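You operate a simulated robot arm through the tools that you are given. There is no shell and no other tool. Be economical: measure what you need, move in short steps, check, and stop when the job is done.

The job below is to be done with a simulated two-armed robot. You get a single attempt, and the scene is never put back.

## Task
Take the dish cloth from the hob worktop and lay it out flat on the oven worktop.

It is judged by the outcome, as a careful person would: the job done as asked, and still so three seconds after it is handed in. It fails if anything else is knocked over, pushed out of place, dropped, spilled or broken. Flat cloth is picked up by pressing the open fingertips on it (5 to 10 N) and closing them slowly along it; thin cloth reads only 2 to 8 mm in the jaws.

## Robot
Two 7-joint arms with two-finger parallel grippers on one trunk, on a base that drives. Base frame: it is fixed to the floor where the robot stands at the start and does not move with it; the origin is under the middle of the robot, x ahead of it, y to its left, z up; the surface under the hand at the start is at about z = 910. Readings come in mm, rad, newtons and seconds.
The left shoulder is at the start at [70, 188, 1183], the right one opposite. With the tool pointing down near the work surface each hand reaches from about 340 to 800 mm from the robot's upright axis, wherever it stands, measured 20 degrees to its own side. Places, roughly: oven worktop [600, 900, 900]. Payload 3.91 kg a hand.
Tool frame (each hand has its own): the origin (TCP) lies between the finger pads and is the grasp point; the fingertips stand 30 mm ahead of it; z points along the fingers, y is the line along which they close. Largest opening 110 mm; finger width 20, thickness 10; the body of the gripper, 48 by 112 mm, starts 55 mm behind the TCP.
Orientation is that of the tool frame in the base frame, as a unit quaternion [x, y, z, w]. With the fingers straight down and closing along the base's y, the tool's x points along the base's -x, its y along +y and its z along -z.

## Interface
- The arms move only by the tool apply_moves. It takes "left_motion", "right_motion" or both (then of equal length, played together; a hand with none holds still); each is a list that holds one entry, the list of rows, each a list of 7 numbers: the shift along the base's x, y, z in cm, then the turn, a rotation vector about the base's x, y, z in rad, then the opening, from 0 (shut) to 1 (fully open). In form: [[[tx, ty, tz, rx, ry, rz, claw], ...]]. A call has 1 to 12 rows; each row is the pose to reach, as a shift and turn from the pose commanded when the call began. A row lasts 0.2 s, in which the tool goes at most 50 mm and 0.15 rad; a call with a longer step from one row to the next is refused whole, and so is a gripper value outside its range. A pose out of reach is approached as far as the arm can. The call stops where the force on the tool passes 40 N (or 10 N more than at its start, if that is more) or the arm is blocked; 0.2 s more then pass. The fingers move at their own pace (about 72 mm/s each) and stop on an object; they squeeze with about 36 N. The grip force told is the motor's: it shows also when the fingers shut on nothing. Time passes only in rows, and 0.2 s behind the last, so rows that repeat a pose let the fingers close. The reply holds the time, the measured pose of the TCP, the force on the tool along the base axes, the opening and the grip force, in the units named above and with some noise, with the torque about the TCP (base axes, N m) and any sound that the robot's microphone picked up.
- Cameras (640 x 400 px; columns grow to the right, rows downward): "scene" is now at [132, 20.5, 1403.9]; the picture's right is [0.22, -0.97, 0.00], its down [-0.61, -0.14, -0.78] and it looks along [0.76, 0.17, -0.63] (base axes); focal length 254 px, centre (320, 200). "left" rides on the left gripper at [72, -17, -103] in its tool frame; the picture's right is [0.23, 0.97, 0.00], its down [-0.76, 0.18, -0.62] and it looks along [-0.61, 0.14, 0.78] (tool axes); focal length 222 px, centre (320, 200). "right" rides on the right gripper at [72, 17, -103] in its tool frame; the picture's right is [-0.23, 0.97, 0.00], its down [-0.76, -0.18, -0.62] and it looks along [-0.61, -0.14, 0.78] (tool axes); focal length 222 px, centre (320, 200). There is no depth. A picture from a camera that has moved, and an enlarged one, comes with that camera's place and axes in the base frame and with its lens.
- get_image(camera): a new picture of that camera. The clock stands still meanwhile.
- slide_trunk(by): slides the trunk up (or, below 0, down) by that many mm; the arms and the scene camera ride with it, the base frame stays. It gives what a move gives, with no picture.
- steer(legs): drives the robot by 1 to 6 legs, each [ahead, turn to the left] in mm and rad, along the robot's own axes; the way and the turn of a leg run together, so that a leg with both is an arc; at most 1500 mm and 3.142 rad a leg. The arms and the cameras ride along, it lands a little off, and it stops where it bumps. It gives what a move gives.
- aim_head(pan, tilt): turns the head with the scene camera to pan (to the left, within 1.501 rad either way) and tilt (down, from -0.506 to 1.204), counted from straight ahead of the robot. It gives what a move gives.
- inspect(camera, box): a new picture of the part [left, top, right, bottom] of that camera's present view, enlarged. The clock stands still meanwhile.
- sign_off(): hands the job in; it is judged then, once.

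Work in short steps. Places have to be worked out from the pictures, the camera data and where the tool is seen: move nearer, look again, correct. Check each grasp and each placing, and mend what went wrong. You have 120 turns and 92 pictures in all, those below and enlarged ones among them. Open the grippers and draw the arms clear of the work before you hand the job in, unless the task says otherwise; then end with one line.

The tools are called after "Request:" as a command line: name --argument value ..., lists and objects as JSON in quotes. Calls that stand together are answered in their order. apply_moves: Moves the arms, as the interface text tells. Its arguments: {"type":"object","properties":{"left_motion":{"type":"array"},"right_motion":{"type":"array"}},"required":[]} The other tools are called the same way: slide_trunk (by) slides the trunk up or down; steer (legs) drives the base; aim_head (pan, tilt) turns the head that bears the scene camera; get_image (camera) takes a picture; inspect (camera, box) takes an enlarged picture of a part of a camera's view; sign_off () hands the job in.

At the start:

```text
time_s: 0.0
left_tool_pos: [476.3, 416.3, 1230.7]
left_tcp_rot: [-0.001, 1.0, 0.0, 0.0]
left_ft_force: [-0.1, -0.4, 0.1]
left_wrist_torque: [0.02, 0.0, 0.03]
left_opening: 110.0
left_gripper_force: 0.1
right_tool_pos: [565.0, -51.8, 1229.7]
right_tcp_rot: [-0.001, 1.0, 0.0, 0.0]
right_ft_force: [-0.1, 0.1, -0.2]
right_wrist_torque: [0.05, 0.03, 0.0]
right_opening: 110.0
right_gripper_force: 0.1
trunk travel left (down, up): [-694.0, 246.0]
robot x, y, heading: [-1.7, -2.3, -0.002]
head pan, tilt: [0.225, 0.675]
```

scene: 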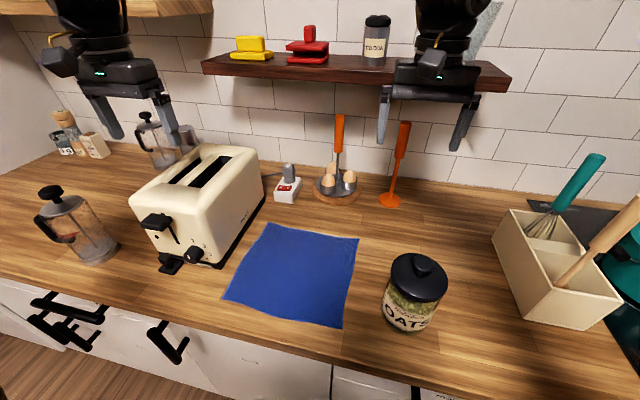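
right: 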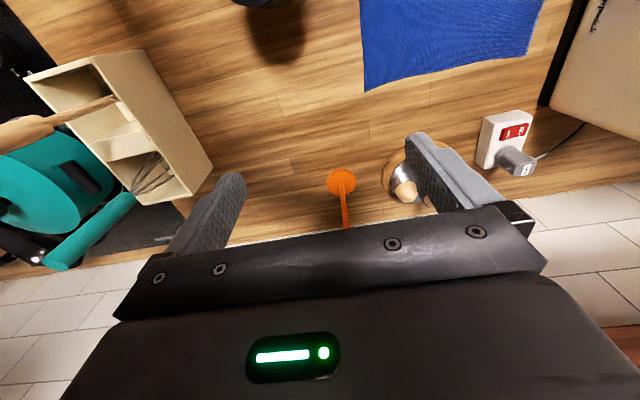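
left: 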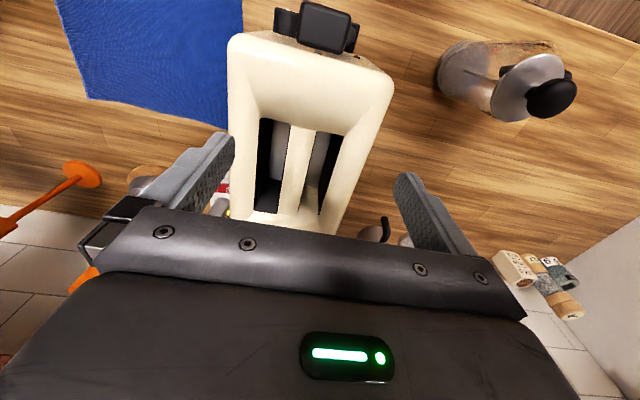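

The cloth lies at about x 362–597, y 20–278 on this worktop. I look left to see the oven worktop first.

Request:
aim_head --pan 1.1 --tilt 0.6

Request:
get_image --camera "scene"

```text
time_s: 1.2
left_tool_pos: [476.3, 418.3, 1231.1]
left_tcp_rot: [0.0, 1.0, 0.0, 0.0]
left_ft_force: [0.8, 0.6, 0.1]
left_wrist_torque: [-0.01, 0.02, 0.0]
left_opening: 110.1
left_gripper_force: 0.0
right_tool_pos: [564.2, -51.4, 1232.2]
right_tcp_rot: [0.0, 1.0, 0.0, 0.0]
right_ft_force: [0.2, 0.5, -0.2]
right_wrist_torque: [0.0, 0.0, 0.01]
right_opening: 110.0
right_gripper_force: 0.1
trunk travel left (down, up): [-694.0, 246.0]
robot x, y, heading: [0.1, -3.7, -0.003]
head pan, tilt: [1.1, 0.6]
```

```text
88 pictures are left
camera scene: at [88.6, 80.0, 1410.5], right [0.89, -0.45, 0.0], down [-0.26, -0.5, -0.82], along [0.38, 0.73, -0.57], focal length 254 px, centre (320, 200)
```

scene: 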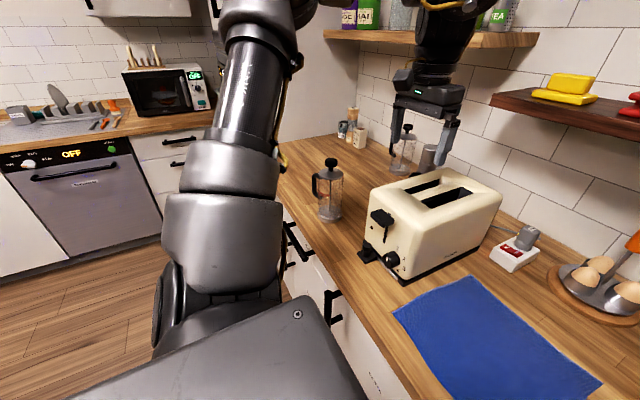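

The oven worktop is the left stretch of this counter (free between the near press at about [412,632] and the spice jars at about y 1150). I back off a bit so the near corners of the cloth sit comfortably in reach, then look down.

Request:
steer --legs '[[-150, 0]]'

Request:
aim_head --pan 0.2 --tilt 0.75

Request:
get_image --camera "scene"

```text
time_s: 2.5
left_tool_pos: [329.6, 417.9, 1230.3]
left_tcp_rot: [-0.001, 1.0, 0.001, -0.001]
left_ft_force: [0.2, -1.2, -0.3]
left_wrist_torque: [0.01, 0.03, -0.03]
left_opening: 109.9
left_gripper_force: 0.1
right_tool_pos: [416.4, -51.4, 1229.1]
right_tcp_rot: [-0.001, 1.0, 0.0, 0.0]
right_ft_force: [-0.5, -0.2, 0.4]
right_wrist_torque: [-0.05, 0.04, 0.01]
right_opening: 110.1
right_gripper_force: 0.0
trunk travel left (down, up): [-694.0, 246.0]
robot x, y, heading: [-150.7, 3.3, 0.002]
head pan, tilt: [1.1, 0.6]
```

```text
time_s: 3.8
left_tool_pos: [326.6, 417.9, 1230.6]
left_tcp_rot: [-0.001, 1.0, 0.0, 0.0]
left_ft_force: [0.4, 0.2, 0.8]
left_wrist_torque: [0.03, -0.03, 0.01]
left_opening: 110.2
left_gripper_force: 0.1
right_tool_pos: [415.8, -51.2, 1230.1]
right_tcp_rot: [-0.001, 1.0, 0.0, 0.0]
right_ft_force: [-0.5, -0.6, -0.4]
right_wrist_torque: [-0.03, -0.01, -0.06]
right_opening: 110.1
right_gripper_force: 0.1
trunk travel left (down, up): [-694.0, 246.0]
robot x, y, heading: [-147.8, -0.9, 0.004]
head pan, tilt: [0.201, 0.75]
```

```text
87 pictures are left
camera scene: at [-20.1, 18.0, 1397.7], right [0.2, -0.98, 0.0], down [-0.67, -0.14, -0.73], along [0.72, 0.15, -0.68], focal length 254 px, centre (320, 200)
```

scene: 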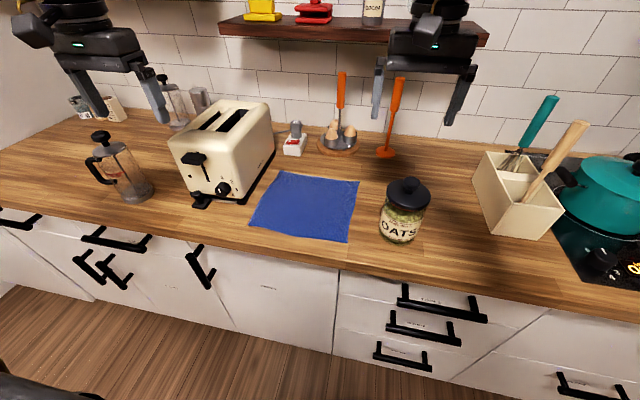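

The corners nearest me are at about [365,30] and [363,276]; the counter edge is at x≈292. I bring both hands above those corners at z 1040.

Request:
apply_moves --left_motion '[[[0.9, -2.7, -3.1, 0, 0, 0, 0.4], [1.8, -5.4, -6.3, 0, 0, 0, 0.4], [2.7, -8, -9.5, 0, 0, 0, 0.4], [3.6, -10.7, -12.7, 0, 0, 0, 0.4], [4.5, -13.4, -15.9, 0, 0, 0, 0.4], [5.3, -16, -19, 0, 0, 0, 0.4], [5.3, -16, -19, 0, 0, 0, 0.4]]]' --right_motion '[[[-0.6, 1.6, -3.1, 0, 0, 0, 0.4], [-1.2, 3.3, -6.3, 0, 0, 0, 0.4], [-1.8, 5, -9.5, 0, 0, 0, 0.4], [-2.4, 6.7, -12.7, 0, 0, 0, 0.4], [-3, 8.3, -15.9, 0, 0, 0, 0.4], [-3.6, 9.9, -19, 0, 0, 0, 0.4], [-3.6, 9.9, -19, 0, 0, 0, 0.4]]]'

Request:
get_image --camera "left"

Request:
get_image --camera "right"

Request:
get_image --camera "scene"

```text
time_s: 5.3
left_tool_pos: [376.1, 259.5, 1040.9]
left_tcp_rot: [-0.001, 1.0, -0.001, 0.002]
left_ft_force: [-0.2, 0.2, 0.7]
left_wrist_torque: [0.0, -0.01, -0.02]
left_opening: 44.3
left_gripper_force: 0.1
right_tool_pos: [376.7, 47.2, 1040.6]
right_tcp_rot: [0.0, 1.0, 0.001, 0.0]
right_ft_force: [0.0, -0.7, 0.2]
right_wrist_torque: [0.01, -0.02, 0.01]
right_opening: 44.0
right_gripper_force: 0.1
trunk travel left (down, up): [-694.0, 246.0]
robot x, y, heading: [-147.0, -2.1, 0.003]
head pan, tilt: [0.201, 0.75]
```

```text
86 pictures are left
camera left: at [304.5, 241.0, 1143.4], right [-0.23, 0.97, 0.0], down [0.76, 0.18, 0.63], along [0.61, 0.14, -0.78], focal length 222 px, centre (320, 200)
```

left: 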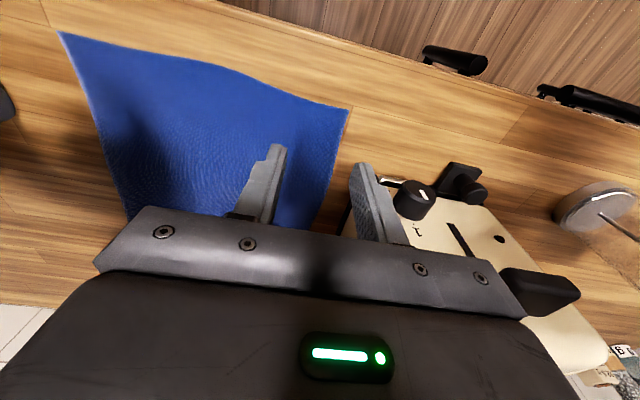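

```text
85 pictures are left
camera right: at [303.6, 63.5, 1144.7], right [0.23, 0.97, 0.0], down [0.76, -0.18, 0.62], along [0.61, -0.14, -0.78], focal length 222 px, centre (320, 200)
```

right: 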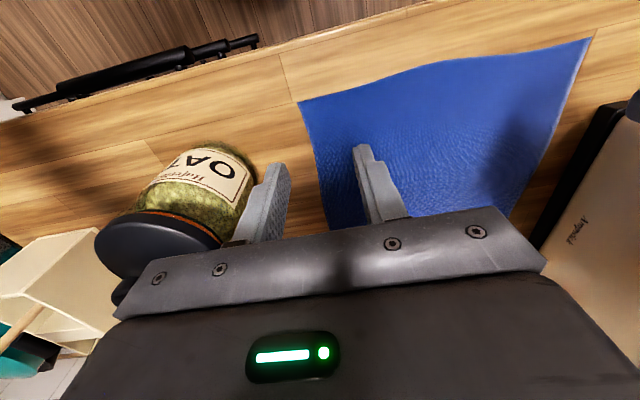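

```text
84 pictures are left
camera scene: at [-21.9, 17.4, 1397.9], right [0.2, -0.98, 0.0], down [-0.67, -0.14, -0.73], along [0.72, 0.15, -0.68], focal length 254 px, centre (320, 200)
```

scene: 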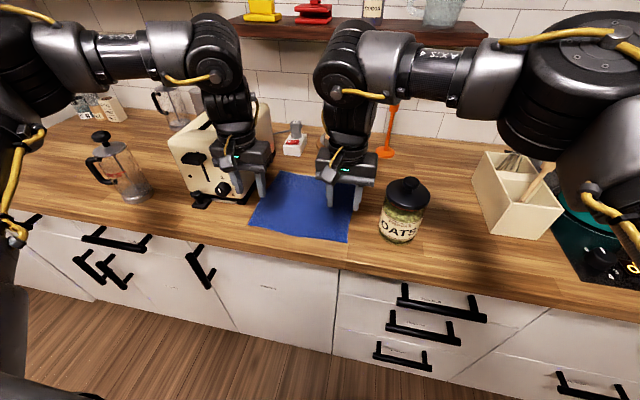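

Camera fixes agree: corners at [365,283] and [361,29]. I shift the hands slightly inward and descend to just above the cloth with about 40 mm opening.

Request:
apply_moves --left_motion '[[[0.2, -0.9, -3, 0, 0, 0, 0.4], [0.2, -0.9, -6, 0, 0, 0, 0.4], [0.2, -0.9, -8, 0, 0, 0, 0.4], [0.2, -0.9, -9, 0, 0, 0, 0.4]]]' --right_motion '[[[0.2, 1.2, -3, 0, 0, 0, 0.4], [0.2, 1.2, -6, 0, 0, 0, 0.4], [0.2, 1.2, -8, 0, 0, 0, 0.4], [0.2, 1.2, -9, 0, 0, 0, 0.4]]]'

```text
time_s: 6.3
left_tool_pos: [368.1, 266.4, 960.7]
left_tcp_rot: [-0.001, 1.0, 0.0, 0.001]
left_ft_force: [-0.8, 0.9, 0.5]
left_wrist_torque: [0.0, 0.03, -0.01]
left_opening: 44.1
left_gripper_force: 0.1
left hand out of reach, approached as far as the arm can: row 1, 2, 3, 4
right_tool_pos: [380.7, 60.8, 950.8]
right_tcp_rot: [-0.001, 1.0, 0.0, 0.0]
right_ft_force: [-0.2, 0.6, -0.7]
right_wrist_torque: [0.03, 0.01, 0.01]
right_opening: 43.9
right_gripper_force: 0.2
trunk travel left (down, up): [-694.0, 246.0]
robot x, y, heading: [-149.4, -1.4, -0.002]
head pan, tilt: [0.201, 0.75]
```

The left arm hits some joint limit here, while the right is fine. I raise the left slightly and try a small turn about the vertical to see whether it frees it.

Request:
apply_moves --left_motion '[[[0.5, -0.5, 1, 0, 0, 0.15, 0.4], [1.0, -1.4, 0.5, 0, 0, 0.3, 0.4], [1.0, -1.4, 0, 0, 0, 0.4, 0.4]]]'

```text
time_s: 7.2
left_tool_pos: [402.9, 287.6, 979.8]
left_tcp_rot: [-0.195, 0.981, 0.002, -0.003]
left_ft_force: [-11.7, -21.9, -7.4]
left_wrist_torque: [1.17, -0.53, -0.43]
left_opening: 44.2
left_gripper_force: 0.1
left hand out of reach, approached as far as the arm can: row 1, 2, 3
right_tool_pos: [380.7, 53.7, 951.6]
right_tcp_rot: [0.0, 1.0, 0.003, 0.001]
right_ft_force: [0.1, 0.6, 0.2]
right_wrist_torque: [0.03, 0.0, 0.02]
right_opening: 44.0
right_gripper_force: 0.1
trunk travel left (down, up): [-694.0, 246.0]
robot x, y, heading: [-149.3, 0.2, 0.0]
head pan, tilt: [0.201, 0.75]
```

That made it worse and it touches something (probably the toaster). I back the left hand straight off toward me and up, undoing the turn.

Request:
apply_moves --left_motion '[[[-2, -1, 3, 0, 0, -0.1, 0.4], [-3, -2, 6, 0, 0, -0.25, 0.4], [-3, -2.5, 8, 0, 0, -0.4, 0.4], [-3, -2.5, 8, 0, 0, -0.4, 0.4]]]'

Request:
get_image --camera "scene"

```text
time_s: 8.2
left_tool_pos: [371.0, 270.5, 1060.5]
left_tcp_rot: [-0.001, 1.0, 0.001, 0.0]
left_ft_force: [-0.8, 0.0, 1.1]
left_wrist_torque: [0.01, 0.0, 0.01]
left_opening: 44.1
left_gripper_force: 0.1
right_tool_pos: [380.9, 60.3, 951.1]
right_tcp_rot: [-0.001, 1.0, 0.0, 0.0]
right_ft_force: [0.5, -0.2, -0.4]
right_wrist_torque: [0.03, 0.0, 0.01]
right_opening: 43.9
right_gripper_force: 0.1
trunk travel left (down, up): [-694.0, 246.0]
robot x, y, heading: [-151.3, 1.5, 0.0]
head pan, tilt: [0.201, 0.75]
```

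```text
83 pictures are left
camera scene: at [-21.2, 18.3, 1397.8], right [0.2, -0.98, 0.0], down [-0.67, -0.14, -0.73], along [0.72, 0.15, -0.68], focal length 254 px, centre (320, 200)
```

scene: 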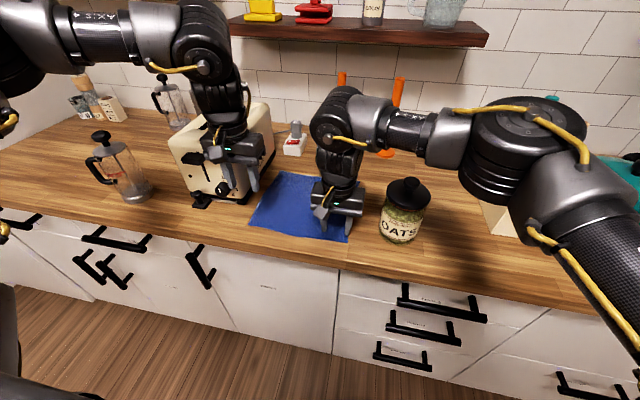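

The toaster stands where it was. I lift the right hand, then lower the trunk 120 mm so the left arm has a different shoulder height, which may clear its limit.

Request:
apply_moves --left_motion '[[[0, 1, 4, 0, 0, 0, 0.4], [0, 1, 8, 0, 0, 0, 0.4], [0, 1, 10, 0, 0, 0, 0.4], [0, 1, 10, 0, 0, 0, 0.4]]]' --right_motion '[[[0, 0, 4, 0, 0, 0, 0.4], [0, 0, 8, 0, 0, 0, 0.4], [0, 0, 12, 0, 0, 0, 0.4], [0, 0, 16, 0, 0, 0, 0.4]]]'

Request:
slide_trunk --by -120

Request:
apply_moves --left_motion '[[[0.3, -1.5, -1, 0, 0, 0, 0.4], [0.6, -3, -3, 0, 0, 0, 0.4], [0.6, -3, -5, 0, 0, 0, 0.4]]]'

```text
time_s: 9.2
left_tool_pos: [358.4, 290.1, 1148.9]
left_tcp_rot: [-0.001, 1.0, -0.003, 0.002]
left_ft_force: [0.1, 0.2, -0.7]
left_wrist_torque: [-0.01, -0.01, -0.02]
left_opening: 43.8
left_gripper_force: 0.0
left hand out of reach, approached as far as the arm can: row 2, 3, 4
right_tool_pos: [378.5, 60.1, 1111.1]
right_tcp_rot: [-0.001, 1.0, 0.0, 0.0]
right_ft_force: [0.6, -0.7, 0.6]
right_wrist_torque: [0.02, -0.02, 0.02]
right_opening: 44.1
right_gripper_force: 0.0
trunk travel left (down, up): [-694.0, 246.0]
robot x, y, heading: [-150.5, 1.7, 0.002]
head pan, tilt: [0.201, 0.75]
```

```text
time_s: 10.7
left_tool_pos: [358.8, 290.6, 1028.9]
left_tcp_rot: [-0.002, 1.0, -0.002, 0.001]
left_ft_force: [0.5, -0.9, 0.1]
left_wrist_torque: [0.03, -0.01, -0.01]
left_opening: 44.1
left_gripper_force: 0.0
right_tool_pos: [381.0, 59.2, 990.3]
right_tcp_rot: [-0.001, 1.0, 0.0, 0.0]
right_ft_force: [0.8, -0.1, -0.2]
right_wrist_torque: [-0.03, -0.01, -0.01]
right_opening: 43.9
right_gripper_force: 0.1
trunk travel left (down, up): [-574.0, 366.0]
robot x, y, heading: [-151.6, 1.4, 0.001]
head pan, tilt: [0.201, 0.75]
```

```text
time_s: 11.4
left_tool_pos: [364.4, 261.9, 976.8]
left_tcp_rot: [0.0, 1.0, -0.004, 0.002]
left_ft_force: [-0.5, -0.1, 0.1]
left_wrist_torque: [0.01, 0.04, -0.03]
left_opening: 43.9
left_gripper_force: 0.0
left hand out of reach, approached as far as the arm can: row 1, 2
right_tool_pos: [381.2, 58.4, 991.1]
right_tcp_rot: [-0.001, 1.0, 0.0, -0.001]
right_ft_force: [-0.1, 0.2, 0.2]
right_wrist_torque: [0.0, -0.02, -0.02]
right_opening: 44.1
right_gripper_force: 0.0
trunk travel left (down, up): [-574.0, 366.0]
robot x, y, heading: [-154.4, -3.1, 0.001]
head pan, tilt: [0.201, 0.75]
```

Row 3 was reached without complaint. I continue down to [376,252,950].

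Request:
apply_moves --left_motion '[[[0.6, -0.5, -1, 0, 0, 0, 0.4], [1.2, -1.0, -2.5, 0, 0, 0, 0.4], [1.2, -1.0, -2.7, 0, 0, 0, 0.4]]]' --right_motion '[[[-0.2, 0, -1, 0, 0, 0, 0.4], [-0.4, 0, -3, 0, 0, 0, 0.4], [-0.4, 0, -4, 0, 0, 0, 0.4]]]'

```text
time_s: 12.2
left_tool_pos: [369.8, 258.4, 948.9]
left_tcp_rot: [-0.001, 1.0, -0.002, 0.002]
left_ft_force: [-0.4, 0.1, 0.7]
left_wrist_torque: [0.0, 0.01, 0.02]
left_opening: 44.1
left_gripper_force: 0.1
left hand out of reach, approached as far as the arm can: row 1, 2, 3
right_tool_pos: [375.5, 59.2, 950.6]
right_tcp_rot: [-0.001, 1.0, -0.001, 0.0]
right_ft_force: [1.3, -0.6, -0.4]
right_wrist_torque: [-0.02, -0.02, -0.04]
right_opening: 44.1
right_gripper_force: 0.0
trunk travel left (down, up): [-574.0, 366.0]
robot x, y, heading: [-150.8, -2.9, 0.005]
head pan, tilt: [0.201, 0.75]
```

The left arm's limit runs forward/inward. I raise the hands to z≈1000, pull them back 60 mm, and drive 60 mm ahead to gain margin.

Request:
apply_moves --left_motion '[[[-1, 0.5, 3, 0, 0, 0, 0.4], [-3, 0.5, 5, 0, 0, 0, 0.4], [-6, 0, 5, 0, 0, 0, 0.4]]]' --right_motion '[[[-1, 0, 3, 0, 0, 0, 0.4], [-3, 0, 5, 0, 0, 0, 0.4], [-6, 0, 5, 0, 0, 0, 0.4]]]'

Request:
steer --legs '[[60, 0]]'

Request:
apply_moves --left_motion '[[[0.3, -0.5, -1, 0, 0, 0, 0.4], [0.6, -1.0, -2, 0, 0, 0, 0.4], [0.6, -1.0, -2, 0, 0, 0, 0.4]]]'

```text
time_s: 13.1
left_tool_pos: [310.7, 258.3, 998.4]
left_tcp_rot: [-0.001, 1.0, -0.001, 0.001]
left_ft_force: [0.2, -0.2, 0.5]
left_wrist_torque: [0.0, -0.01, 0.03]
left_opening: 44.2
left_gripper_force: 0.0
right_tool_pos: [345.9, 60.0, 1000.8]
right_tcp_rot: [-0.001, 1.0, 0.0, 0.0]
right_ft_force: [-0.2, -0.4, 1.0]
right_wrist_torque: [0.03, -0.01, -0.03]
right_opening: 43.9
right_gripper_force: 0.0
right hand out of reach, approached as far as the arm can: row 3
trunk travel left (down, up): [-574.0, 366.0]
robot x, y, heading: [-147.4, 2.5, 0.007]
head pan, tilt: [0.201, 0.75]
```

```text
time_s: 14.0
left_tool_pos: [365.3, 258.6, 1000.9]
left_tcp_rot: [-0.002, 1.0, -0.002, 0.004]
left_ft_force: [-0.3, 0.2, 0.5]
left_wrist_torque: [0.01, -0.01, -0.01]
left_opening: 43.8
left_gripper_force: 0.0
right_tool_pos: [403.0, 61.0, 1003.5]
right_tcp_rot: [-0.002, 1.0, 0.001, 0.001]
right_ft_force: [0.0, 0.7, 0.9]
right_wrist_torque: [0.0, -0.02, -0.03]
right_opening: 44.0
right_gripper_force: 0.1
trunk travel left (down, up): [-574.0, 366.0]
robot x, y, heading: [-89.2, 6.1, 0.004]
head pan, tilt: [0.201, 0.75]
```

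```text
time_s: 14.8
left_tool_pos: [375.5, 249.0, 978.7]
left_tcp_rot: [-0.002, 1.0, -0.002, 0.001]
left_ft_force: [-0.3, -0.5, -0.5]
left_wrist_torque: [0.0, -0.02, -0.01]
left_opening: 44.1
left_gripper_force: 0.1
right_tool_pos: [405.3, 60.9, 999.7]
right_tcp_rot: [-0.002, 1.0, 0.0, 0.0]
right_ft_force: [0.1, 0.0, 0.0]
right_wrist_torque: [-0.02, -0.06, 0.05]
right_opening: 43.9
right_gripper_force: 0.0
trunk travel left (down, up): [-574.0, 366.0]
robot x, y, heading: [-91.0, -2.5, 0.003]
head pan, tilt: [0.201, 0.75]
```

Now the right hand is at its near limit (x 405). Backing about 35 mm should suit both; left has margin now.

Request:
apply_moves --left_motion '[[[0.5, 0, 1, 0, 0, 0, 0.4], [2.5, 0, 2, 0, 0, 0, 0.4]]]'

Request:
steer --legs '[[-30, 0]]'

Request:
apply_moves --left_motion '[[[0, 0, -1, 0, 0, 0, 0.4], [0, 0, -2, 0, 0, 0, 0.4], [0, 0, -4.5, 0, 0, 0, 0.4], [0, 0, -4.5, 0, 0, 0, 0.4]]]' --right_motion '[[[0, 0, -1, 0, 0, 0, 0.4], [0, 0, -2, 0, 0, 0, 0.4], [0, 0, -4.5, 0, 0, 0, 0.4], [0, 0, -4.5, 0, 0, 0, 0.4]]]'

```text
time_s: 15.4
left_tool_pos: [399.7, 251.8, 998.2]
left_tcp_rot: [0.0, 1.0, -0.004, 0.002]
left_ft_force: [0.1, -0.4, -0.3]
left_wrist_torque: [-0.02, 0.05, 0.02]
left_opening: 44.1
left_gripper_force: 0.0
right_tool_pos: [406.9, 61.0, 998.9]
right_tcp_rot: [-0.002, 1.0, -0.001, 0.0]
right_ft_force: [-0.4, 1.0, -0.1]
right_wrist_torque: [-0.01, -0.03, -0.02]
right_opening: 44.1
right_gripper_force: 0.0
trunk travel left (down, up): [-574.0, 366.0]
robot x, y, heading: [-88.8, 4.7, 0.004]
head pan, tilt: [0.201, 0.75]
```

```text
time_s: 16.2
left_tool_pos: [369.1, 250.6, 996.3]
left_tcp_rot: [0.0, 1.0, -0.004, 0.002]
left_ft_force: [0.0, -0.3, 0.2]
left_wrist_torque: [-0.01, 0.02, -0.01]
left_opening: 43.9
left_gripper_force: 0.0
right_tool_pos: [378.8, 60.4, 999.6]
right_tcp_rot: [-0.001, 1.0, 0.0, -0.001]
right_ft_force: [0.1, -0.4, 0.2]
right_wrist_torque: [0.02, 0.0, 0.01]
right_opening: 44.1
right_gripper_force: 0.0
trunk travel left (down, up): [-574.0, 366.0]
robot x, y, heading: [-119.6, 3.3, -0.0]
head pan, tilt: [0.201, 0.75]
```

```text
time_s: 17.2
left_tool_pos: [369.4, 250.2, 952.6]
left_tcp_rot: [-0.001, 1.0, -0.003, 0.003]
left_ft_force: [-0.2, -0.4, -0.3]
left_wrist_torque: [-0.01, -0.01, 0.0]
left_opening: 44.3
left_gripper_force: 0.1
right_tool_pos: [385.5, 59.1, 961.1]
right_tcp_rot: [-0.002, 1.0, 0.0, 0.0]
right_ft_force: [-0.1, 0.5, -0.8]
right_wrist_torque: [-0.03, 0.01, 0.01]
right_opening: 44.1
right_gripper_force: 0.0
right hand out of reach, approached as far as the arm can: row 2, 3, 4
trunk travel left (down, up): [-574.0, 366.0]
robot x, y, heading: [-119.2, -2.5, -0.001]
head pan, tilt: [0.201, 0.75]
```

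Right is just at its near limit; a pinch at x≈392 is fine. I bring it there and both down to z≈944.

Request:
apply_moves --left_motion '[[[0.4, 0, -0.4, 0, 0, 0, 0.4], [0.7, 0, -0.8, 0, 0, 0, 0.4], [0.7, 0, -0.8, 0, 0, 0, 0.4]]]' --right_motion '[[[0.8, -0.2, 0, 0, 0, 0, 0.4], [1.4, -0.4, -0.3, 0, 0, 0, 0.4], [1.4, -0.4, -1.1, 0, 0, 0, 0.4]]]'

Request:
get_image --camera "left"

Request:
get_image --camera "right"

```text
time_s: 18.1
left_tool_pos: [375.9, 249.8, 944.3]
left_tcp_rot: [-0.002, 1.0, -0.003, 0.001]
left_ft_force: [0.5, -0.1, -0.1]
left_wrist_torque: [-0.01, -0.01, 0.0]
left_opening: 44.1
left_gripper_force: 0.0
right_tool_pos: [400.6, 56.6, 950.9]
right_tcp_rot: [-0.002, 1.0, -0.001, 0.001]
right_ft_force: [-0.9, 0.4, 0.6]
right_wrist_torque: [0.0, 0.02, 0.01]
right_opening: 43.7
right_gripper_force: 0.0
trunk travel left (down, up): [-574.0, 366.0]
robot x, y, heading: [-119.0, 0.9, 0.003]
head pan, tilt: [0.201, 0.75]
```

```text
82 pictures are left
camera left: at [303.7, 233.2, 1047.3], right [-0.23, 0.97, -0.01], down [0.76, 0.18, 0.63], along [0.61, 0.14, -0.78], focal length 222 px, centre (320, 200)
```

left: 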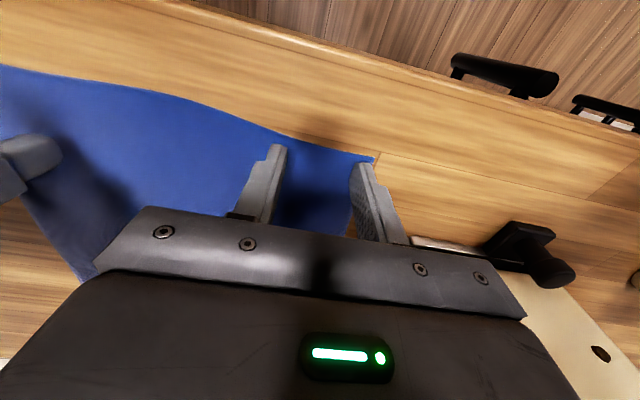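

```text
81 pictures are left
camera right: at [326.8, 73.2, 1054.0], right [0.22, 0.97, 0.0], down [0.76, -0.18, 0.62], along [0.61, -0.14, -0.78], focal length 222 px, centre (320, 200)
```

right: 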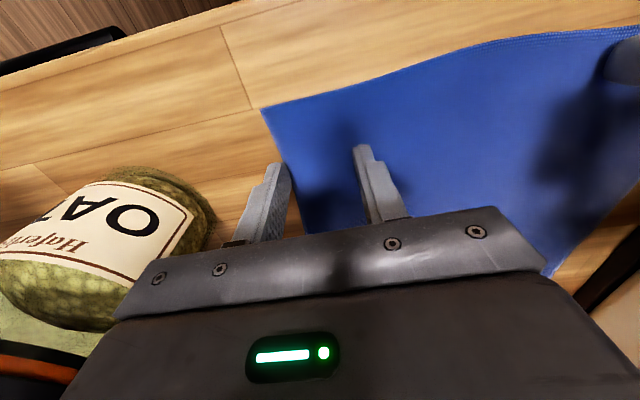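

Corners confirm [365,286] and [361,28]; the outer fingers are marginal, so I narrow to about 30 mm, shift the right inward and go down to light contact.

Request:
apply_moves --left_motion '[[[0, -0.3, 0, 0, 0, 0, 0.27], [0, -0.3, -0.2, 0, 0, 0, 0.27], [0, -0.3, -0.4, 0, 0, 0, 0.27], [0, -0.3, -0.4, 0, 0, 0, 0.27]]]' --right_motion '[[[-0.2, 0.6, 0, 0, 0, 0, 0.27], [-0.4, 0.6, -0.5, 0, 0, 0, 0.27], [-0.4, 0.6, -1.0, 0, 0, 0, 0.27], [-0.4, 0.6, -1.0, 0, 0, 0, 0.27]]]'

```text
time_s: 19.1
left_tool_pos: [374.1, 247.6, 941.5]
left_tcp_rot: [-0.002, 1.0, -0.003, 0.003]
left_ft_force: [0.4, -1.0, 1.4]
left_wrist_torque: [-0.01, 0.0, -0.03]
left_opening: 29.6
left_gripper_force: 0.0
right_tool_pos: [395.1, 63.8, 942.1]
right_tcp_rot: [-0.001, 1.0, 0.001, 0.002]
right_ft_force: [4.6, 2.5, 19.6]
right_wrist_torque: [-0.23, -0.08, 0.04]
right_opening: 29.8
right_gripper_force: 0.0
trunk travel left (down, up): [-574.0, 366.0]
robot x, y, heading: [-119.8, -1.0, 0.005]
head pan, tilt: [0.201, 0.75]
```

Right presses with 20 N (too much), left barely touches. I ease the right up 1.5 mm and the left down 1 mm.

Request:
apply_moves --left_motion '[[[0, 0, -0.1, 0, 0, 0, 0.27], [0, 0, -0.1, 0, 0, 0, 0.27]]]' --right_motion '[[[0, 0, 0.1, 0, 0, 0, 0.27], [0, 0, 0.1, 0, 0, 0, 0.27]]]'

```text
time_s: 19.6
left_tool_pos: [374.4, 247.2, 942.0]
left_tcp_rot: [-0.002, 1.0, -0.003, 0.004]
left_ft_force: [0.6, 2.7, 11.9]
left_wrist_torque: [0.24, -0.02, -0.05]
left_opening: 29.9
left_gripper_force: 0.6
right_tool_pos: [394.6, 62.2, 942.5]
right_tcp_rot: [-0.001, 1.0, 0.0, 0.0]
right_ft_force: [3.6, 2.1, 15.4]
right_wrist_torque: [-0.11, -0.1, 0.05]
right_opening: 29.7
right_gripper_force: 0.0
trunk travel left (down, up): [-574.0, 366.0]
robot x, y, heading: [-123.5, -2.8, 0.001]
head pan, tilt: [0.201, 0.75]
```

Slightly high still: I ease both a touch and close slowly along the cloth.

Request:
apply_moves --left_motion '[[[0, 0, 0.04, 0, 0, 0, 0.25], [0, 0, 0.04, 0, 0, 0, 0.22], [0, 0, 0.04, 0, 0, 0, 0.19], [0, 0, 0.04, 0, 0, 0, 0.16], [0, 0, 0.04, 0, 0, 0, 0.13], [0, 0, 0.04, 0, 0, 0, 0.1], [0, 0, 0.04, 0, 0, 0, 0.07], [0, 0, 0.04, 0, 0, 0, 0.04], [0, 0, 0.04, 0, 0, 0, 0.0], [0, 0, 0.04, 0, 0, 0, 0.0]]]' --right_motion '[[[0, 0, 0.15, 0, 0, 0, 0.25], [0, 0, 0.15, 0, 0, 0, 0.22], [0, 0, 0.15, 0, 0, 0, 0.19], [0, 0, 0.15, 0, 0, 0, 0.16], [0, 0, 0.15, 0, 0, 0, 0.13], [0, 0, 0.15, 0, 0, 0, 0.1], [0, 0, 0.15, 0, 0, 0, 0.07], [0, 0, 0.15, 0, 0, 0, 0.04], [0, 0, 0.15, 0, 0, 0, 0.0], [0, 0, 0.15, 0, 0, 0, 0.0]]]'

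Request:
get_image --camera "left"

Request:
get_image --camera "right"

```text
time_s: 21.9
left_tool_pos: [375.0, 246.6, 940.8]
left_tcp_rot: [-0.002, 1.0, -0.004, 0.003]
left_ft_force: [0.2, 1.7, 17.6]
left_wrist_torque: [0.11, 0.0, -0.02]
left_opening: 0.0
left_gripper_force: 36.5
right_tool_pos: [394.8, 62.4, 942.8]
right_tcp_rot: [-0.002, 1.0, -0.001, 0.001]
right_ft_force: [0.7, -0.3, 0.6]
right_wrist_torque: [0.01, 0.0, 0.0]
right_opening: 0.2
right_gripper_force: 35.9
trunk travel left (down, up): [-574.0, 366.0]
robot x, y, heading: [-118.3, -0.0, 0.0]
head pan, tilt: [0.201, 0.75]
```

```text
80 pictures are left
camera left: at [301.7, 229.9, 1044.4], right [-0.23, 0.97, -0.01], down [0.76, 0.18, 0.63], along [0.61, 0.14, -0.78], focal length 222 px, centre (320, 200)
```

left: 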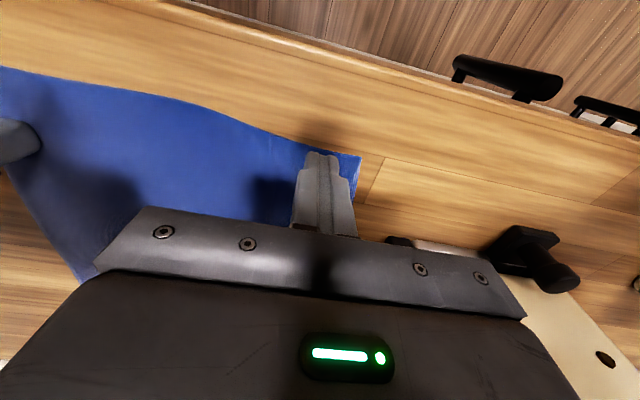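

```text
79 pictures are left
camera right: at [320.9, 78.9, 1047.1], right [0.22, 0.97, 0.0], down [0.76, -0.18, 0.62], along [0.61, -0.14, -0.78], focal length 222 px, centre (320, 200)
```

right: 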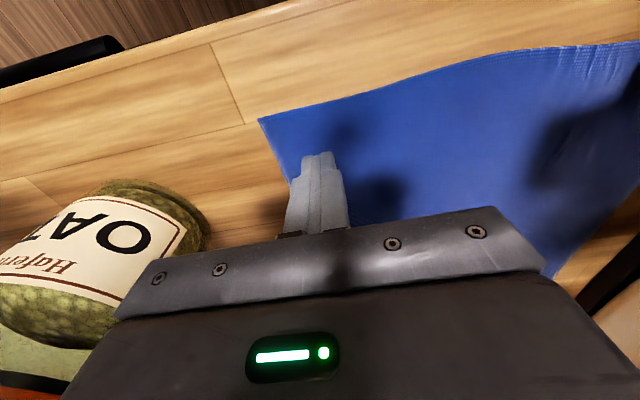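

Both closed on nothing. I lift slightly, reopen wider, and retry with better-controlled force.

Request:
apply_moves --left_motion '[[[0, 0, 1, 0, 0, 0, 0], [0, -0.3, 1, 0, 0, 0, 0.36], [0, -0.3, 1, 0, 0, 0, 0.36], [0, -0.3, 0.4, 0, 0, 0, 0.36], [0, -0.3, 0.1, 0, 0, 0, 0.36], [0, -0.3, 0.1, 0, 0, 0, 0.36]]]' --right_motion '[[[0, 0, 1, 0, 0, 0, 0], [0, 0.6, 1, 0, 0, 0, 0.4], [0, 0.6, 1, 0, 0, 0, 0.4], [0, 0.6, 0.3, 0, 0, 0, 0.4], [0, 0.6, -0.1, 0, 0, 0, 0.4], [0, 0.6, -0.1, 0, 0, 0, 0.4]]]'

```text
time_s: 23.2
left_tool_pos: [376.6, 244.9, 942.4]
left_tcp_rot: [-0.001, 1.0, -0.003, 0.003]
left_ft_force: [0.6, -0.4, 2.7]
left_wrist_torque: [0.08, -0.01, -0.02]
left_opening: 39.6
left_gripper_force: 0.1
right_tool_pos: [395.8, 69.1, 941.9]
right_tcp_rot: [-0.002, 1.0, 0.0, 0.0]
right_ft_force: [-1.0, -0.8, 1.8]
right_wrist_torque: [-0.01, -0.01, -0.01]
right_opening: 43.8
right_gripper_force: 0.1
trunk travel left (down, up): [-574.0, 366.0]
robot x, y, heading: [-121.6, 0.1, 0.0]
head pan, tilt: [0.201, 0.75]
```

Contact is light at 2–3 N. I push both about 0.7 mm further.

Request:
apply_moves --left_motion '[[[0, 0, -0.06, 0, 0, 0, 0.36], [0, 0, -0.06, 0, 0, 0, 0.36]]]' --right_motion '[[[0, 0, -0.08, 0, 0, 0, 0.4], [0, 0, -0.08, 0, 0, 0, 0.4]]]'

```text
time_s: 23.9
left_tool_pos: [375.4, 244.3, 942.1]
left_tcp_rot: [-0.002, 1.0, -0.003, 0.004]
left_ft_force: [2.4, 1.2, 6.9]
left_wrist_torque: [0.15, -0.08, -0.05]
left_opening: 39.8
left_gripper_force: 0.4
right_tool_pos: [395.2, 67.4, 941.8]
right_tcp_rot: [-0.001, 1.0, 0.0, 0.002]
right_ft_force: [3.0, 0.7, 9.6]
right_wrist_torque: [-0.11, -0.08, 0.06]
right_opening: 43.8
right_gripper_force: 0.1
trunk travel left (down, up): [-574.0, 366.0]
robot x, y, heading: [-118.9, 0.5, 0.007]
head pan, tilt: [0.201, 0.75]
```

Both are in the 5–10 N window. I close slowly part way and check the force.

Request:
apply_moves --left_motion '[[[0, 0, 0, 0, 0, 0, 0.33], [0, 0, 0, 0, 0, 0, 0.3], [0, 0, 0, 0, 0, 0, 0.27], [0, 0, 0, 0, 0, 0, 0.24], [0, 0, 0, 0, 0, 0, 0.21]]]' --right_motion '[[[0, 0, 0, 0, 0, 0, 0.37], [0, 0, 0, 0, 0, 0, 0.34], [0, 0, 0, 0, 0, 0, 0.31], [0, 0, 0, 0, 0, 0, 0.28], [0, 0, 0, 0, 0, 0, 0.25]]]'

Request:
get_image --camera "right"

```text
time_s: 25.1
left_tool_pos: [375.4, 243.3, 941.2]
left_tcp_rot: [-0.001, 1.0, -0.004, 0.003]
left_ft_force: [-0.1, -0.3, 5.3]
left_wrist_torque: [0.1, -0.01, 0.0]
left_opening: 22.4
left_gripper_force: 0.1
right_tool_pos: [394.5, 68.1, 942.3]
right_tcp_rot: [-0.001, 1.0, -0.001, 0.001]
right_ft_force: [1.1, -0.7, 13.2]
right_wrist_torque: [-0.16, 0.0, 0.0]
right_opening: 28.4
right_gripper_force: 0.8
trunk travel left (down, up): [-574.0, 366.0]
robot x, y, heading: [-118.0, 1.6, 0.005]
head pan, tilt: [0.201, 0.75]
```

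```text
78 pictures are left
camera right: at [320.7, 84.7, 1045.8], right [0.22, 0.97, 0.0], down [0.76, -0.18, 0.62], along [0.61, -0.14, -0.78], focal length 222 px, centre (320, 200)
```

right: 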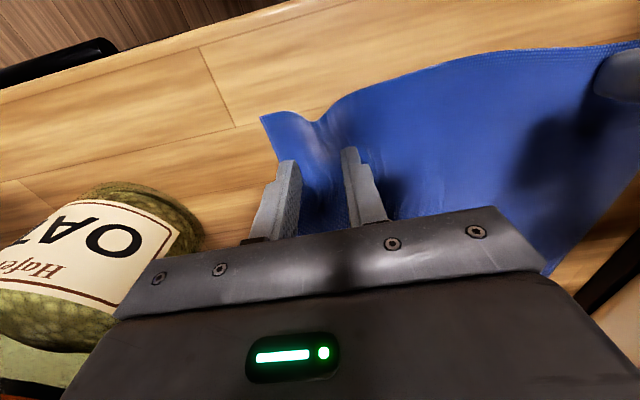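

A fold is rising between the right fingers. I keep closing slowly with the left pressed 0.3 mm more.

Request:
apply_moves --left_motion '[[[0, 0, -0.02, 0, 0, 0, 0.19], [0, 0, -0.02, 0, 0, 0, 0.16], [0, 0, -0.02, 0, 0, 0, 0.13], [0, 0, -0.02, 0, 0, 0, 0.1], [0, 0, -0.02, 0, 0, 0, 0.07], [0, 0, -0.02, 0, 0, 0, 0.05], [0, 0, -0.02, 0, 0, 0, 0.02], [0, 0, -0.02, 0, 0, 0, 0], [0, 0, -0.02, 0, 0, 0, 0], [0, 0, -0.02, 0, 0, 0, 0]]]' --right_motion '[[[0, 0, 0.02, 0, 0, 0, 0.22], [0, 0, 0.02, 0, 0, 0, 0.19], [0, 0, 0.02, 0, 0, 0, 0.16], [0, 0, 0.02, 0, 0, 0, 0.13], [0, 0, 0.02, 0, 0, 0, 0.1], [0, 0, 0.02, 0, 0, 0, 0.07], [0, 0, 0.02, 0, 0, 0, 0.04], [0, 0, 0.02, 0, 0, 0, 0.02], [0, 0, 0.02, 0, 0, 0, 0], [0, 0, 0.02, 0, 0, 0, 0]]]'

Request:
get_image --camera "right"

Request:
get_image --camera "left"

```text
time_s: 27.2
left_tool_pos: [375.4, 242.2, 941.9]
left_tcp_rot: [-0.001, 1.0, -0.003, 0.003]
left_ft_force: [-0.5, -1.6, 9.3]
left_wrist_torque: [-0.05, 0.0, 0.01]
left_opening: 0.0
left_gripper_force: 36.2
right_tool_pos: [394.7, 69.0, 940.8]
right_tcp_rot: [-0.001, 1.0, 0.0, 0.001]
right_ft_force: [0.6, 3.4, 9.8]
right_wrist_torque: [0.05, 0.03, -0.08]
right_opening: 2.1
right_gripper_force: 36.1
trunk travel left (down, up): [-574.0, 366.0]
robot x, y, heading: [-121.1, 2.4, 0.0]
head pan, tilt: [0.201, 0.75]
```

```text
77 pictures are left
camera right: at [320.4, 84.8, 1045.9], right [0.22, 0.97, 0.0], down [0.76, -0.18, 0.62], along [0.61, -0.14, -0.78], focal length 222 px, centre (320, 200)
```

right: 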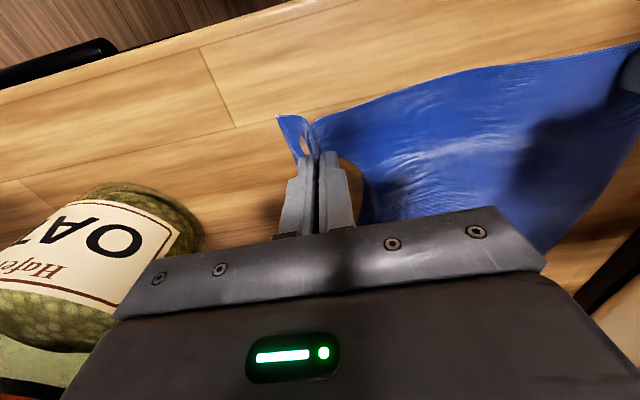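

```text
76 pictures are left
camera left: at [301.7, 226.9, 1044.4], right [-0.23, 0.97, -0.01], down [0.76, 0.18, 0.63], along [0.61, 0.14, -0.78], focal length 222 px, centre (320, 200)
```

left: 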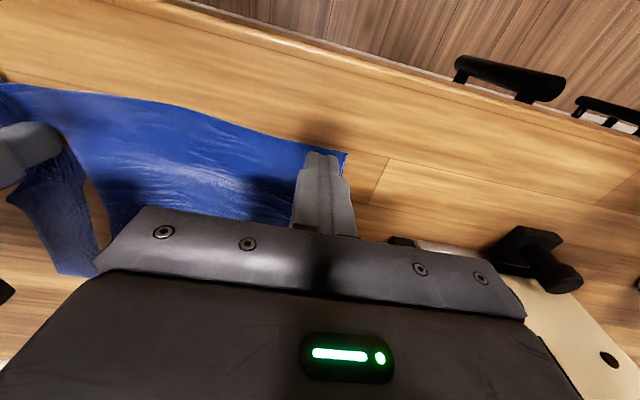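

Right holds a fold (2.1 mm). The left slipped and the corner is now at about [363,258]; I lift, move inward to y≈226 and try again with the right holding.

Request:
apply_moves --left_motion '[[[0, 0, 1, 0, 0, 0, 0], [0, -0.8, 1, 0, 0, 0, 0.36], [0, -1.7, 1, 0, 0, 0, 0.36], [0, -1.7, 0.4, 0, 0, 0, 0.36], [0, -1.7, 0, 0, 0, 0, 0.36], [0, -1.7, 0, 0, 0, 0, 0.36]]]'

```text
time_s: 28.6
left_tool_pos: [370.2, 235.3, 941.4]
left_tcp_rot: [-0.002, 1.0, -0.005, 0.005]
left_ft_force: [-1.5, 3.2, 20.1]
left_wrist_torque: [0.45, 0.14, 0.0]
left_opening: 40.3
left_gripper_force: 0.9
left hand out of reach, approached as far as the arm can: row 3, 4, 5, 6
right_tool_pos: [394.4, 68.7, 942.3]
right_tcp_rot: [-0.002, 1.0, -0.001, 0.001]
right_ft_force: [1.6, 0.8, 6.2]
right_wrist_torque: [0.0, -0.02, -0.02]
right_opening: 2.1
right_gripper_force: 36.1
trunk travel left (down, up): [-574.0, 366.0]
robot x, y, heading: [-117.5, -0.2, -0.001]
head pan, tilt: [0.201, 0.75]
```

The left bottoms out at y≈235, so instead I bring the cloth to it: lift the left, and have the right hand drag its corner 25 mm to the left.

Request:
apply_moves --left_motion '[[[0, 0.3, 2, 0, 0, 0, 0.36], [0.5, 0.7, 3, 0, 0, 0, 0.36], [0.5, 0.9, 3, 0, 0, 0, 0.36], [0.5, 0.9, 3, 0, 0, 0, 0.36], [0.5, 0.9, 3, 0, 0, 0, 0.36]]]' --right_motion '[[[0, 0, 0.4, 0, 0, 0, 0], [0, 0, 0.6, 0, 0, 0, 0], [0, 1, 0.6, 0, 0, 0, 0], [0, 2, 0.6, 0, 0, 0, 0], [0, 2.5, 0.6, 0, 0, 0, 0]]]'

Request:
get_image --camera "left"

Request:
get_image --camera "scene"

```text
time_s: 29.9
left_tool_pos: [376.6, 244.0, 968.2]
left_tcp_rot: [-0.002, 1.0, -0.005, 0.003]
left_ft_force: [0.0, -0.3, -0.6]
left_wrist_torque: [0.0, -0.01, 0.0]
left_opening: 39.6
left_gripper_force: 0.1
right_tool_pos: [395.7, 94.3, 945.8]
right_tcp_rot: [-0.001, 1.0, 0.0, 0.0]
right_ft_force: [-1.7, -0.1, 0.1]
right_wrist_torque: [-0.02, 0.01, 0.0]
right_opening: 2.2
right_gripper_force: 35.9
trunk travel left (down, up): [-574.0, 366.0]
robot x, y, heading: [-121.3, 3.5, 0.005]
head pan, tilt: [0.201, 0.75]
```

```text
75 pictures are left
camera left: at [303.2, 227.6, 1071.6], right [-0.23, 0.97, -0.01], down [0.76, 0.19, 0.63], along [0.61, 0.14, -0.78], focal length 222 px, centre (320, 200)
```

left: 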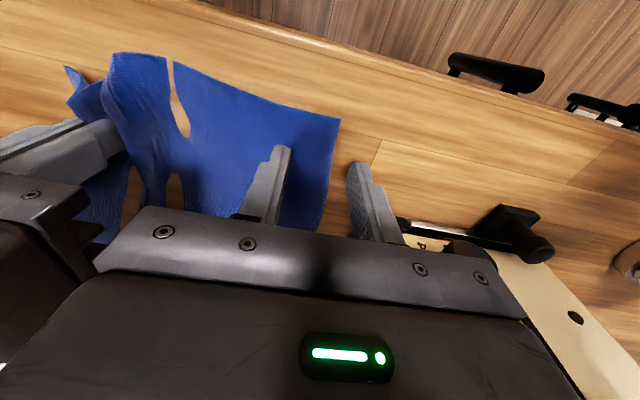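

```text
74 pictures are left
camera scene: at [9.7, 18.3, 1277.6], right [0.2, -0.98, 0.0], down [-0.67, -0.14, -0.73], along [0.72, 0.15, -0.68], focal length 254 px, centre (320, 200)
```

scene: 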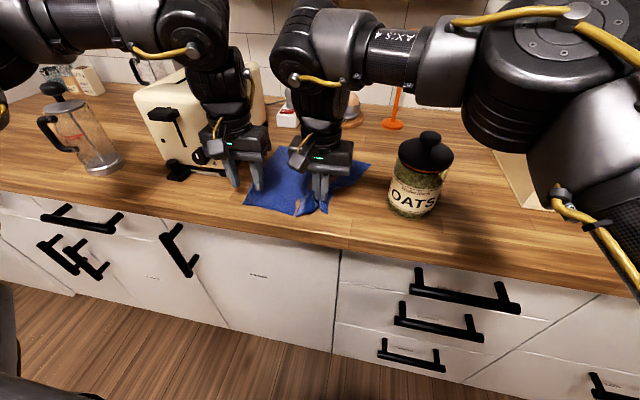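

The cloth only buckled; the left corner is at about [353,253]. Since turning the left wrist positively made its reach worse, I try a negative turn at this height while moving inward, and pull the right back to undo the buckle.

Request:
apply_moves --left_motion '[[[0, 0, 0, 0, 0, -0.15, 0.36], [0, -0.5, 0, 0, 0, -0.3, 0.36], [0, -1.5, 0, 0, 0, -0.45, 0.36], [0, -2.2, 0, 0, 0, -0.45, 0.36], [0, -2.2, 0, 0, 0, -0.45, 0.36]]]' --right_motion '[[[0, -0.5, 0, 0, 0, 0, 0], [0, -1, 0, 0, 0, 0, 0], [0, -2, 0, 0, 0, 0, 0], [0, -2.8, 0, 0, 0, 0, 0], [0, -3, 0, 0, 0, 0, 0]]]'

Request:
get_image --camera "left"

```text
time_s: 31.1
left_tool_pos: [367.6, 237.0, 967.6]
left_tcp_rot: [0.222, 0.975, -0.006, 0.003]
left_ft_force: [-0.2, -0.7, 0.4]
left_wrist_torque: [0.01, 0.01, 0.01]
left_opening: 39.9
left_gripper_force: 0.1
left hand out of reach, approached as far as the arm can: row 2, 3, 4, 5
right_tool_pos: [396.0, 63.9, 949.1]
right_tcp_rot: [-0.002, 1.0, 0.0, 0.0]
right_ft_force: [-0.5, -0.5, -1.3]
right_wrist_torque: [-0.02, 0.04, 0.0]
right_opening: 2.0
right_gripper_force: 36.6
trunk travel left (down, up): [-574.0, 366.0]
robot x, y, heading: [-119.6, 1.9, 0.001]
head pan, tilt: [0.201, 0.75]
```

```text
73 pictures are left
camera left: at [294.8, 254.5, 1070.6], right [0.22, 0.98, -0.01], down [0.76, -0.16, 0.63], along [0.61, -0.15, -0.78], focal length 222 px, centre (320, 200)
```

left: 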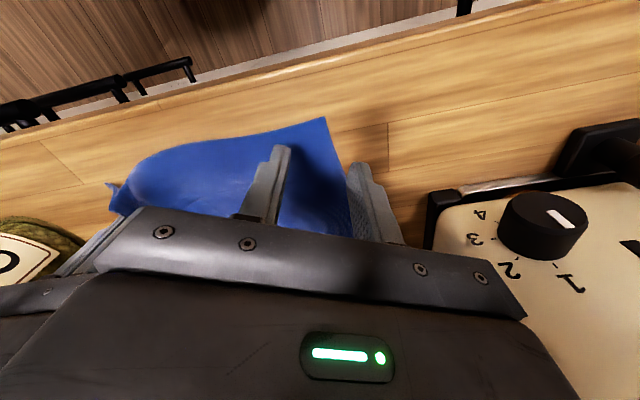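

The wrist turn doesn't help; left seems limited to about 26° off the robot's axis while the right tolerates crossing. I pre-shift the right +30 mm and turn the robot right by 0.06 rad, so the left gains about 30 mm inward.

Request:
apply_moves --left_motion '[[[0, 0.4, 0, 0, 0, 0.15, 0.36], [0, 0.8, 0, 0, 0, 0.3, 0.36], [0.3, 0.8, 0, 0, 0, 0.45, 0.36], [0.3, 0.8, 0, 0, 0, 0.45, 0.36]]]' --right_motion '[[[0, 1, 0, 0, 0, 0, 0], [0, 2, 0, 0, 0, 0, 0], [0, 2.8, 0, 0, 0, 0, 0], [0, 2.8, 0, 0, 0, 0, 0]]]'

Request:
steer --legs '[[0, -0.06]]'

Request:
get_image --camera "left"

Request:
get_image --camera "right"

```text
time_s: 32.0
left_tool_pos: [370.7, 246.1, 967.9]
left_tcp_rot: [-0.002, 1.0, -0.003, 0.002]
left_ft_force: [0.8, 0.0, -0.8]
left_wrist_torque: [0.01, -0.04, 0.04]
left_opening: 39.6
left_gripper_force: 0.1
right_tool_pos: [395.4, 92.0, 947.0]
right_tcp_rot: [-0.002, 1.0, 0.0, 0.0]
right_ft_force: [0.3, -0.5, -0.3]
right_wrist_torque: [0.0, -0.03, 0.02]
right_opening: 2.1
right_gripper_force: 36.0
trunk travel left (down, up): [-574.0, 366.0]
robot x, y, heading: [-121.9, -0.1, 0.002]
head pan, tilt: [0.201, 0.75]
```

```text
time_s: 32.9
left_tool_pos: [383.5, 216.1, 967.0]
left_tcp_rot: [0.027, 1.0, -0.004, 0.002]
left_ft_force: [0.3, 0.9, -0.3]
left_wrist_torque: [0.0, -0.01, 0.01]
left_opening: 39.6
left_gripper_force: 0.0
right_tool_pos: [399.6, 62.2, 946.0]
right_tcp_rot: [0.029, 1.0, 0.0, 0.0]
right_ft_force: [-0.6, -0.4, 0.2]
right_wrist_torque: [0.0, 0.0, 0.03]
right_opening: 2.5
right_gripper_force: 35.8
trunk travel left (down, up): [-574.0, 366.0]
robot x, y, heading: [-120.0, 1.3, -0.062]
head pan, tilt: [0.201, 0.75]
```

```text
72 pictures are left
camera left: at [311.1, 203.9, 1070.5], right [-0.17, 0.99, -0.01], down [0.77, 0.14, 0.63], along [0.62, 0.1, -0.78], focal length 222 px, centre (320, 200)
```

left: 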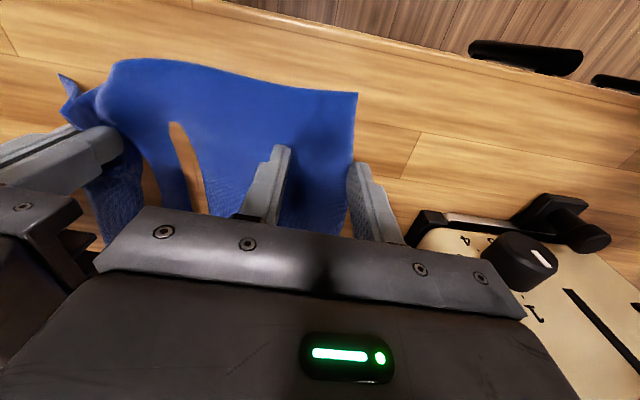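

```text
71 pictures are left
camera right: at [328.0, 82.2, 1051.1], right [0.28, 0.96, 0.0], down [0.75, -0.22, 0.62], along [0.6, -0.18, -0.78], focal length 222 px, centre (320, 200)
```

right: 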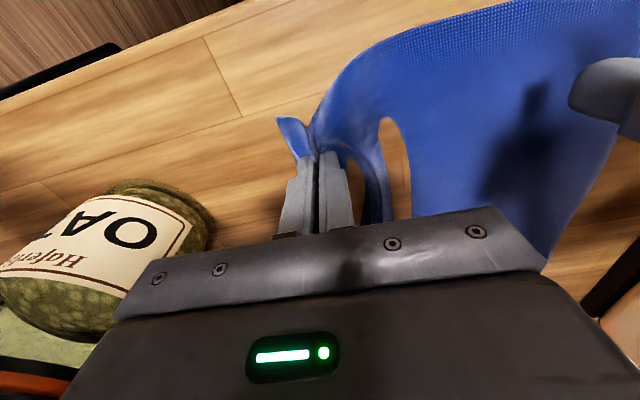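

Now the left corner is around [345,233]. I move the left to [366,208] and press down gently.

Request:
apply_moves --left_motion '[[[-0.8, -0.4, -0.5, 0, 0, 0, 0.36], [-1.7, -0.8, -1, 0, 0, 0, 0.36], [-1.7, -0.8, -2, 0, 0, 0, 0.36], [-1.7, -0.8, -2.5, 0, 0, 0, 0.36], [-1.7, -0.8, -2.5, 0, 0, 0, 0.36]]]'

Request:
get_image --camera "left"

```text
time_s: 34.1
left_tool_pos: [367.2, 208.0, 942.0]
left_tcp_rot: [0.027, 1.0, -0.003, 0.001]
left_ft_force: [1.1, 1.1, -0.5]
left_wrist_torque: [-0.03, 0.03, 0.0]
left_opening: 39.4
left_gripper_force: 0.1
right_tool_pos: [400.3, 61.3, 947.3]
right_tcp_rot: [0.028, 1.0, 0.0, -0.001]
right_ft_force: [0.1, 1.1, 0.6]
right_wrist_torque: [-0.04, -0.02, 0.01]
right_opening: 2.3
right_gripper_force: 36.3
trunk travel left (down, up): [-574.0, 366.0]
robot x, y, heading: [-118.5, -1.0, -0.056]
head pan, tilt: [0.201, 0.75]
```

```text
70 pictures are left
camera left: at [293.8, 195.1, 1045.5], right [-0.17, 0.99, -0.01], down [0.77, 0.14, 0.63], along [0.62, 0.1, -0.78], focal length 222 px, centre (320, 200)
```

left: 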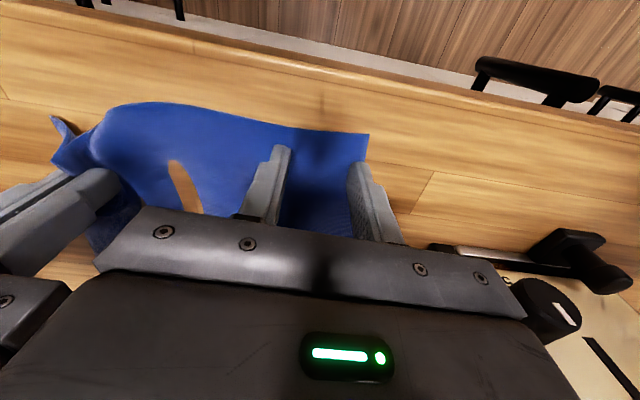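

The edge is at y≈232, so I go 8 mm further inward and press about 1 mm.

Request:
apply_moves --left_motion '[[[0, -0.5, 0.5, 0, 0, 0, 0.36], [0, -0.9, 0.2, 0, 0, 0, 0.36], [0, -0.9, -0.12, 0, 0, 0, 0.36], [0, -0.9, -0.12, 0, 0, 0, 0.36]]]'

```text
time_s: 35.1
left_tool_pos: [367.7, 199.1, 941.4]
left_tcp_rot: [0.028, 1.0, -0.004, 0.003]
left_ft_force: [0.4, 0.4, 6.7]
left_wrist_torque: [0.11, 0.0, -0.01]
left_opening: 39.8
left_gripper_force: 0.2
right_tool_pos: [400.0, 59.4, 947.8]
right_tcp_rot: [0.028, 1.0, 0.001, 0.001]
right_ft_force: [-0.4, -0.1, 0.6]
right_wrist_torque: [0.01, -0.02, 0.03]
right_opening: 2.1
right_gripper_force: 36.3
trunk travel left (down, up): [-574.0, 366.0]
robot x, y, heading: [-124.2, 1.7, -0.056]
head pan, tilt: [0.201, 0.75]
```

The torque shows only the outer finger bears. I tilt by 0.012 rad about x to level, then re-read.

Request:
apply_moves --left_motion '[[[0, 0, -0.02, 0.012, 0, 0, 0.36], [0, 0, -0.02, 0.012, 0, 0, 0.36]]]'

```text
time_s: 35.7
left_tool_pos: [368.2, 198.5, 942.1]
left_tcp_rot: [0.03, 1.0, 0.001, 0.003]
left_ft_force: [1.3, -2.0, 9.3]
left_wrist_torque: [-0.08, -0.01, 0.04]
left_opening: 39.7
left_gripper_force: 0.0
right_tool_pos: [399.6, 60.2, 947.7]
right_tcp_rot: [0.028, 1.0, -0.001, 0.0]
right_ft_force: [0.2, 0.3, 0.7]
right_wrist_torque: [0.02, 0.04, 0.02]
right_opening: 2.1
right_gripper_force: 36.1
trunk travel left (down, up): [-574.0, 366.0]
robot x, y, heading: [-122.9, 1.0, -0.058]
head pan, tilt: [0.201, 0.75]
```

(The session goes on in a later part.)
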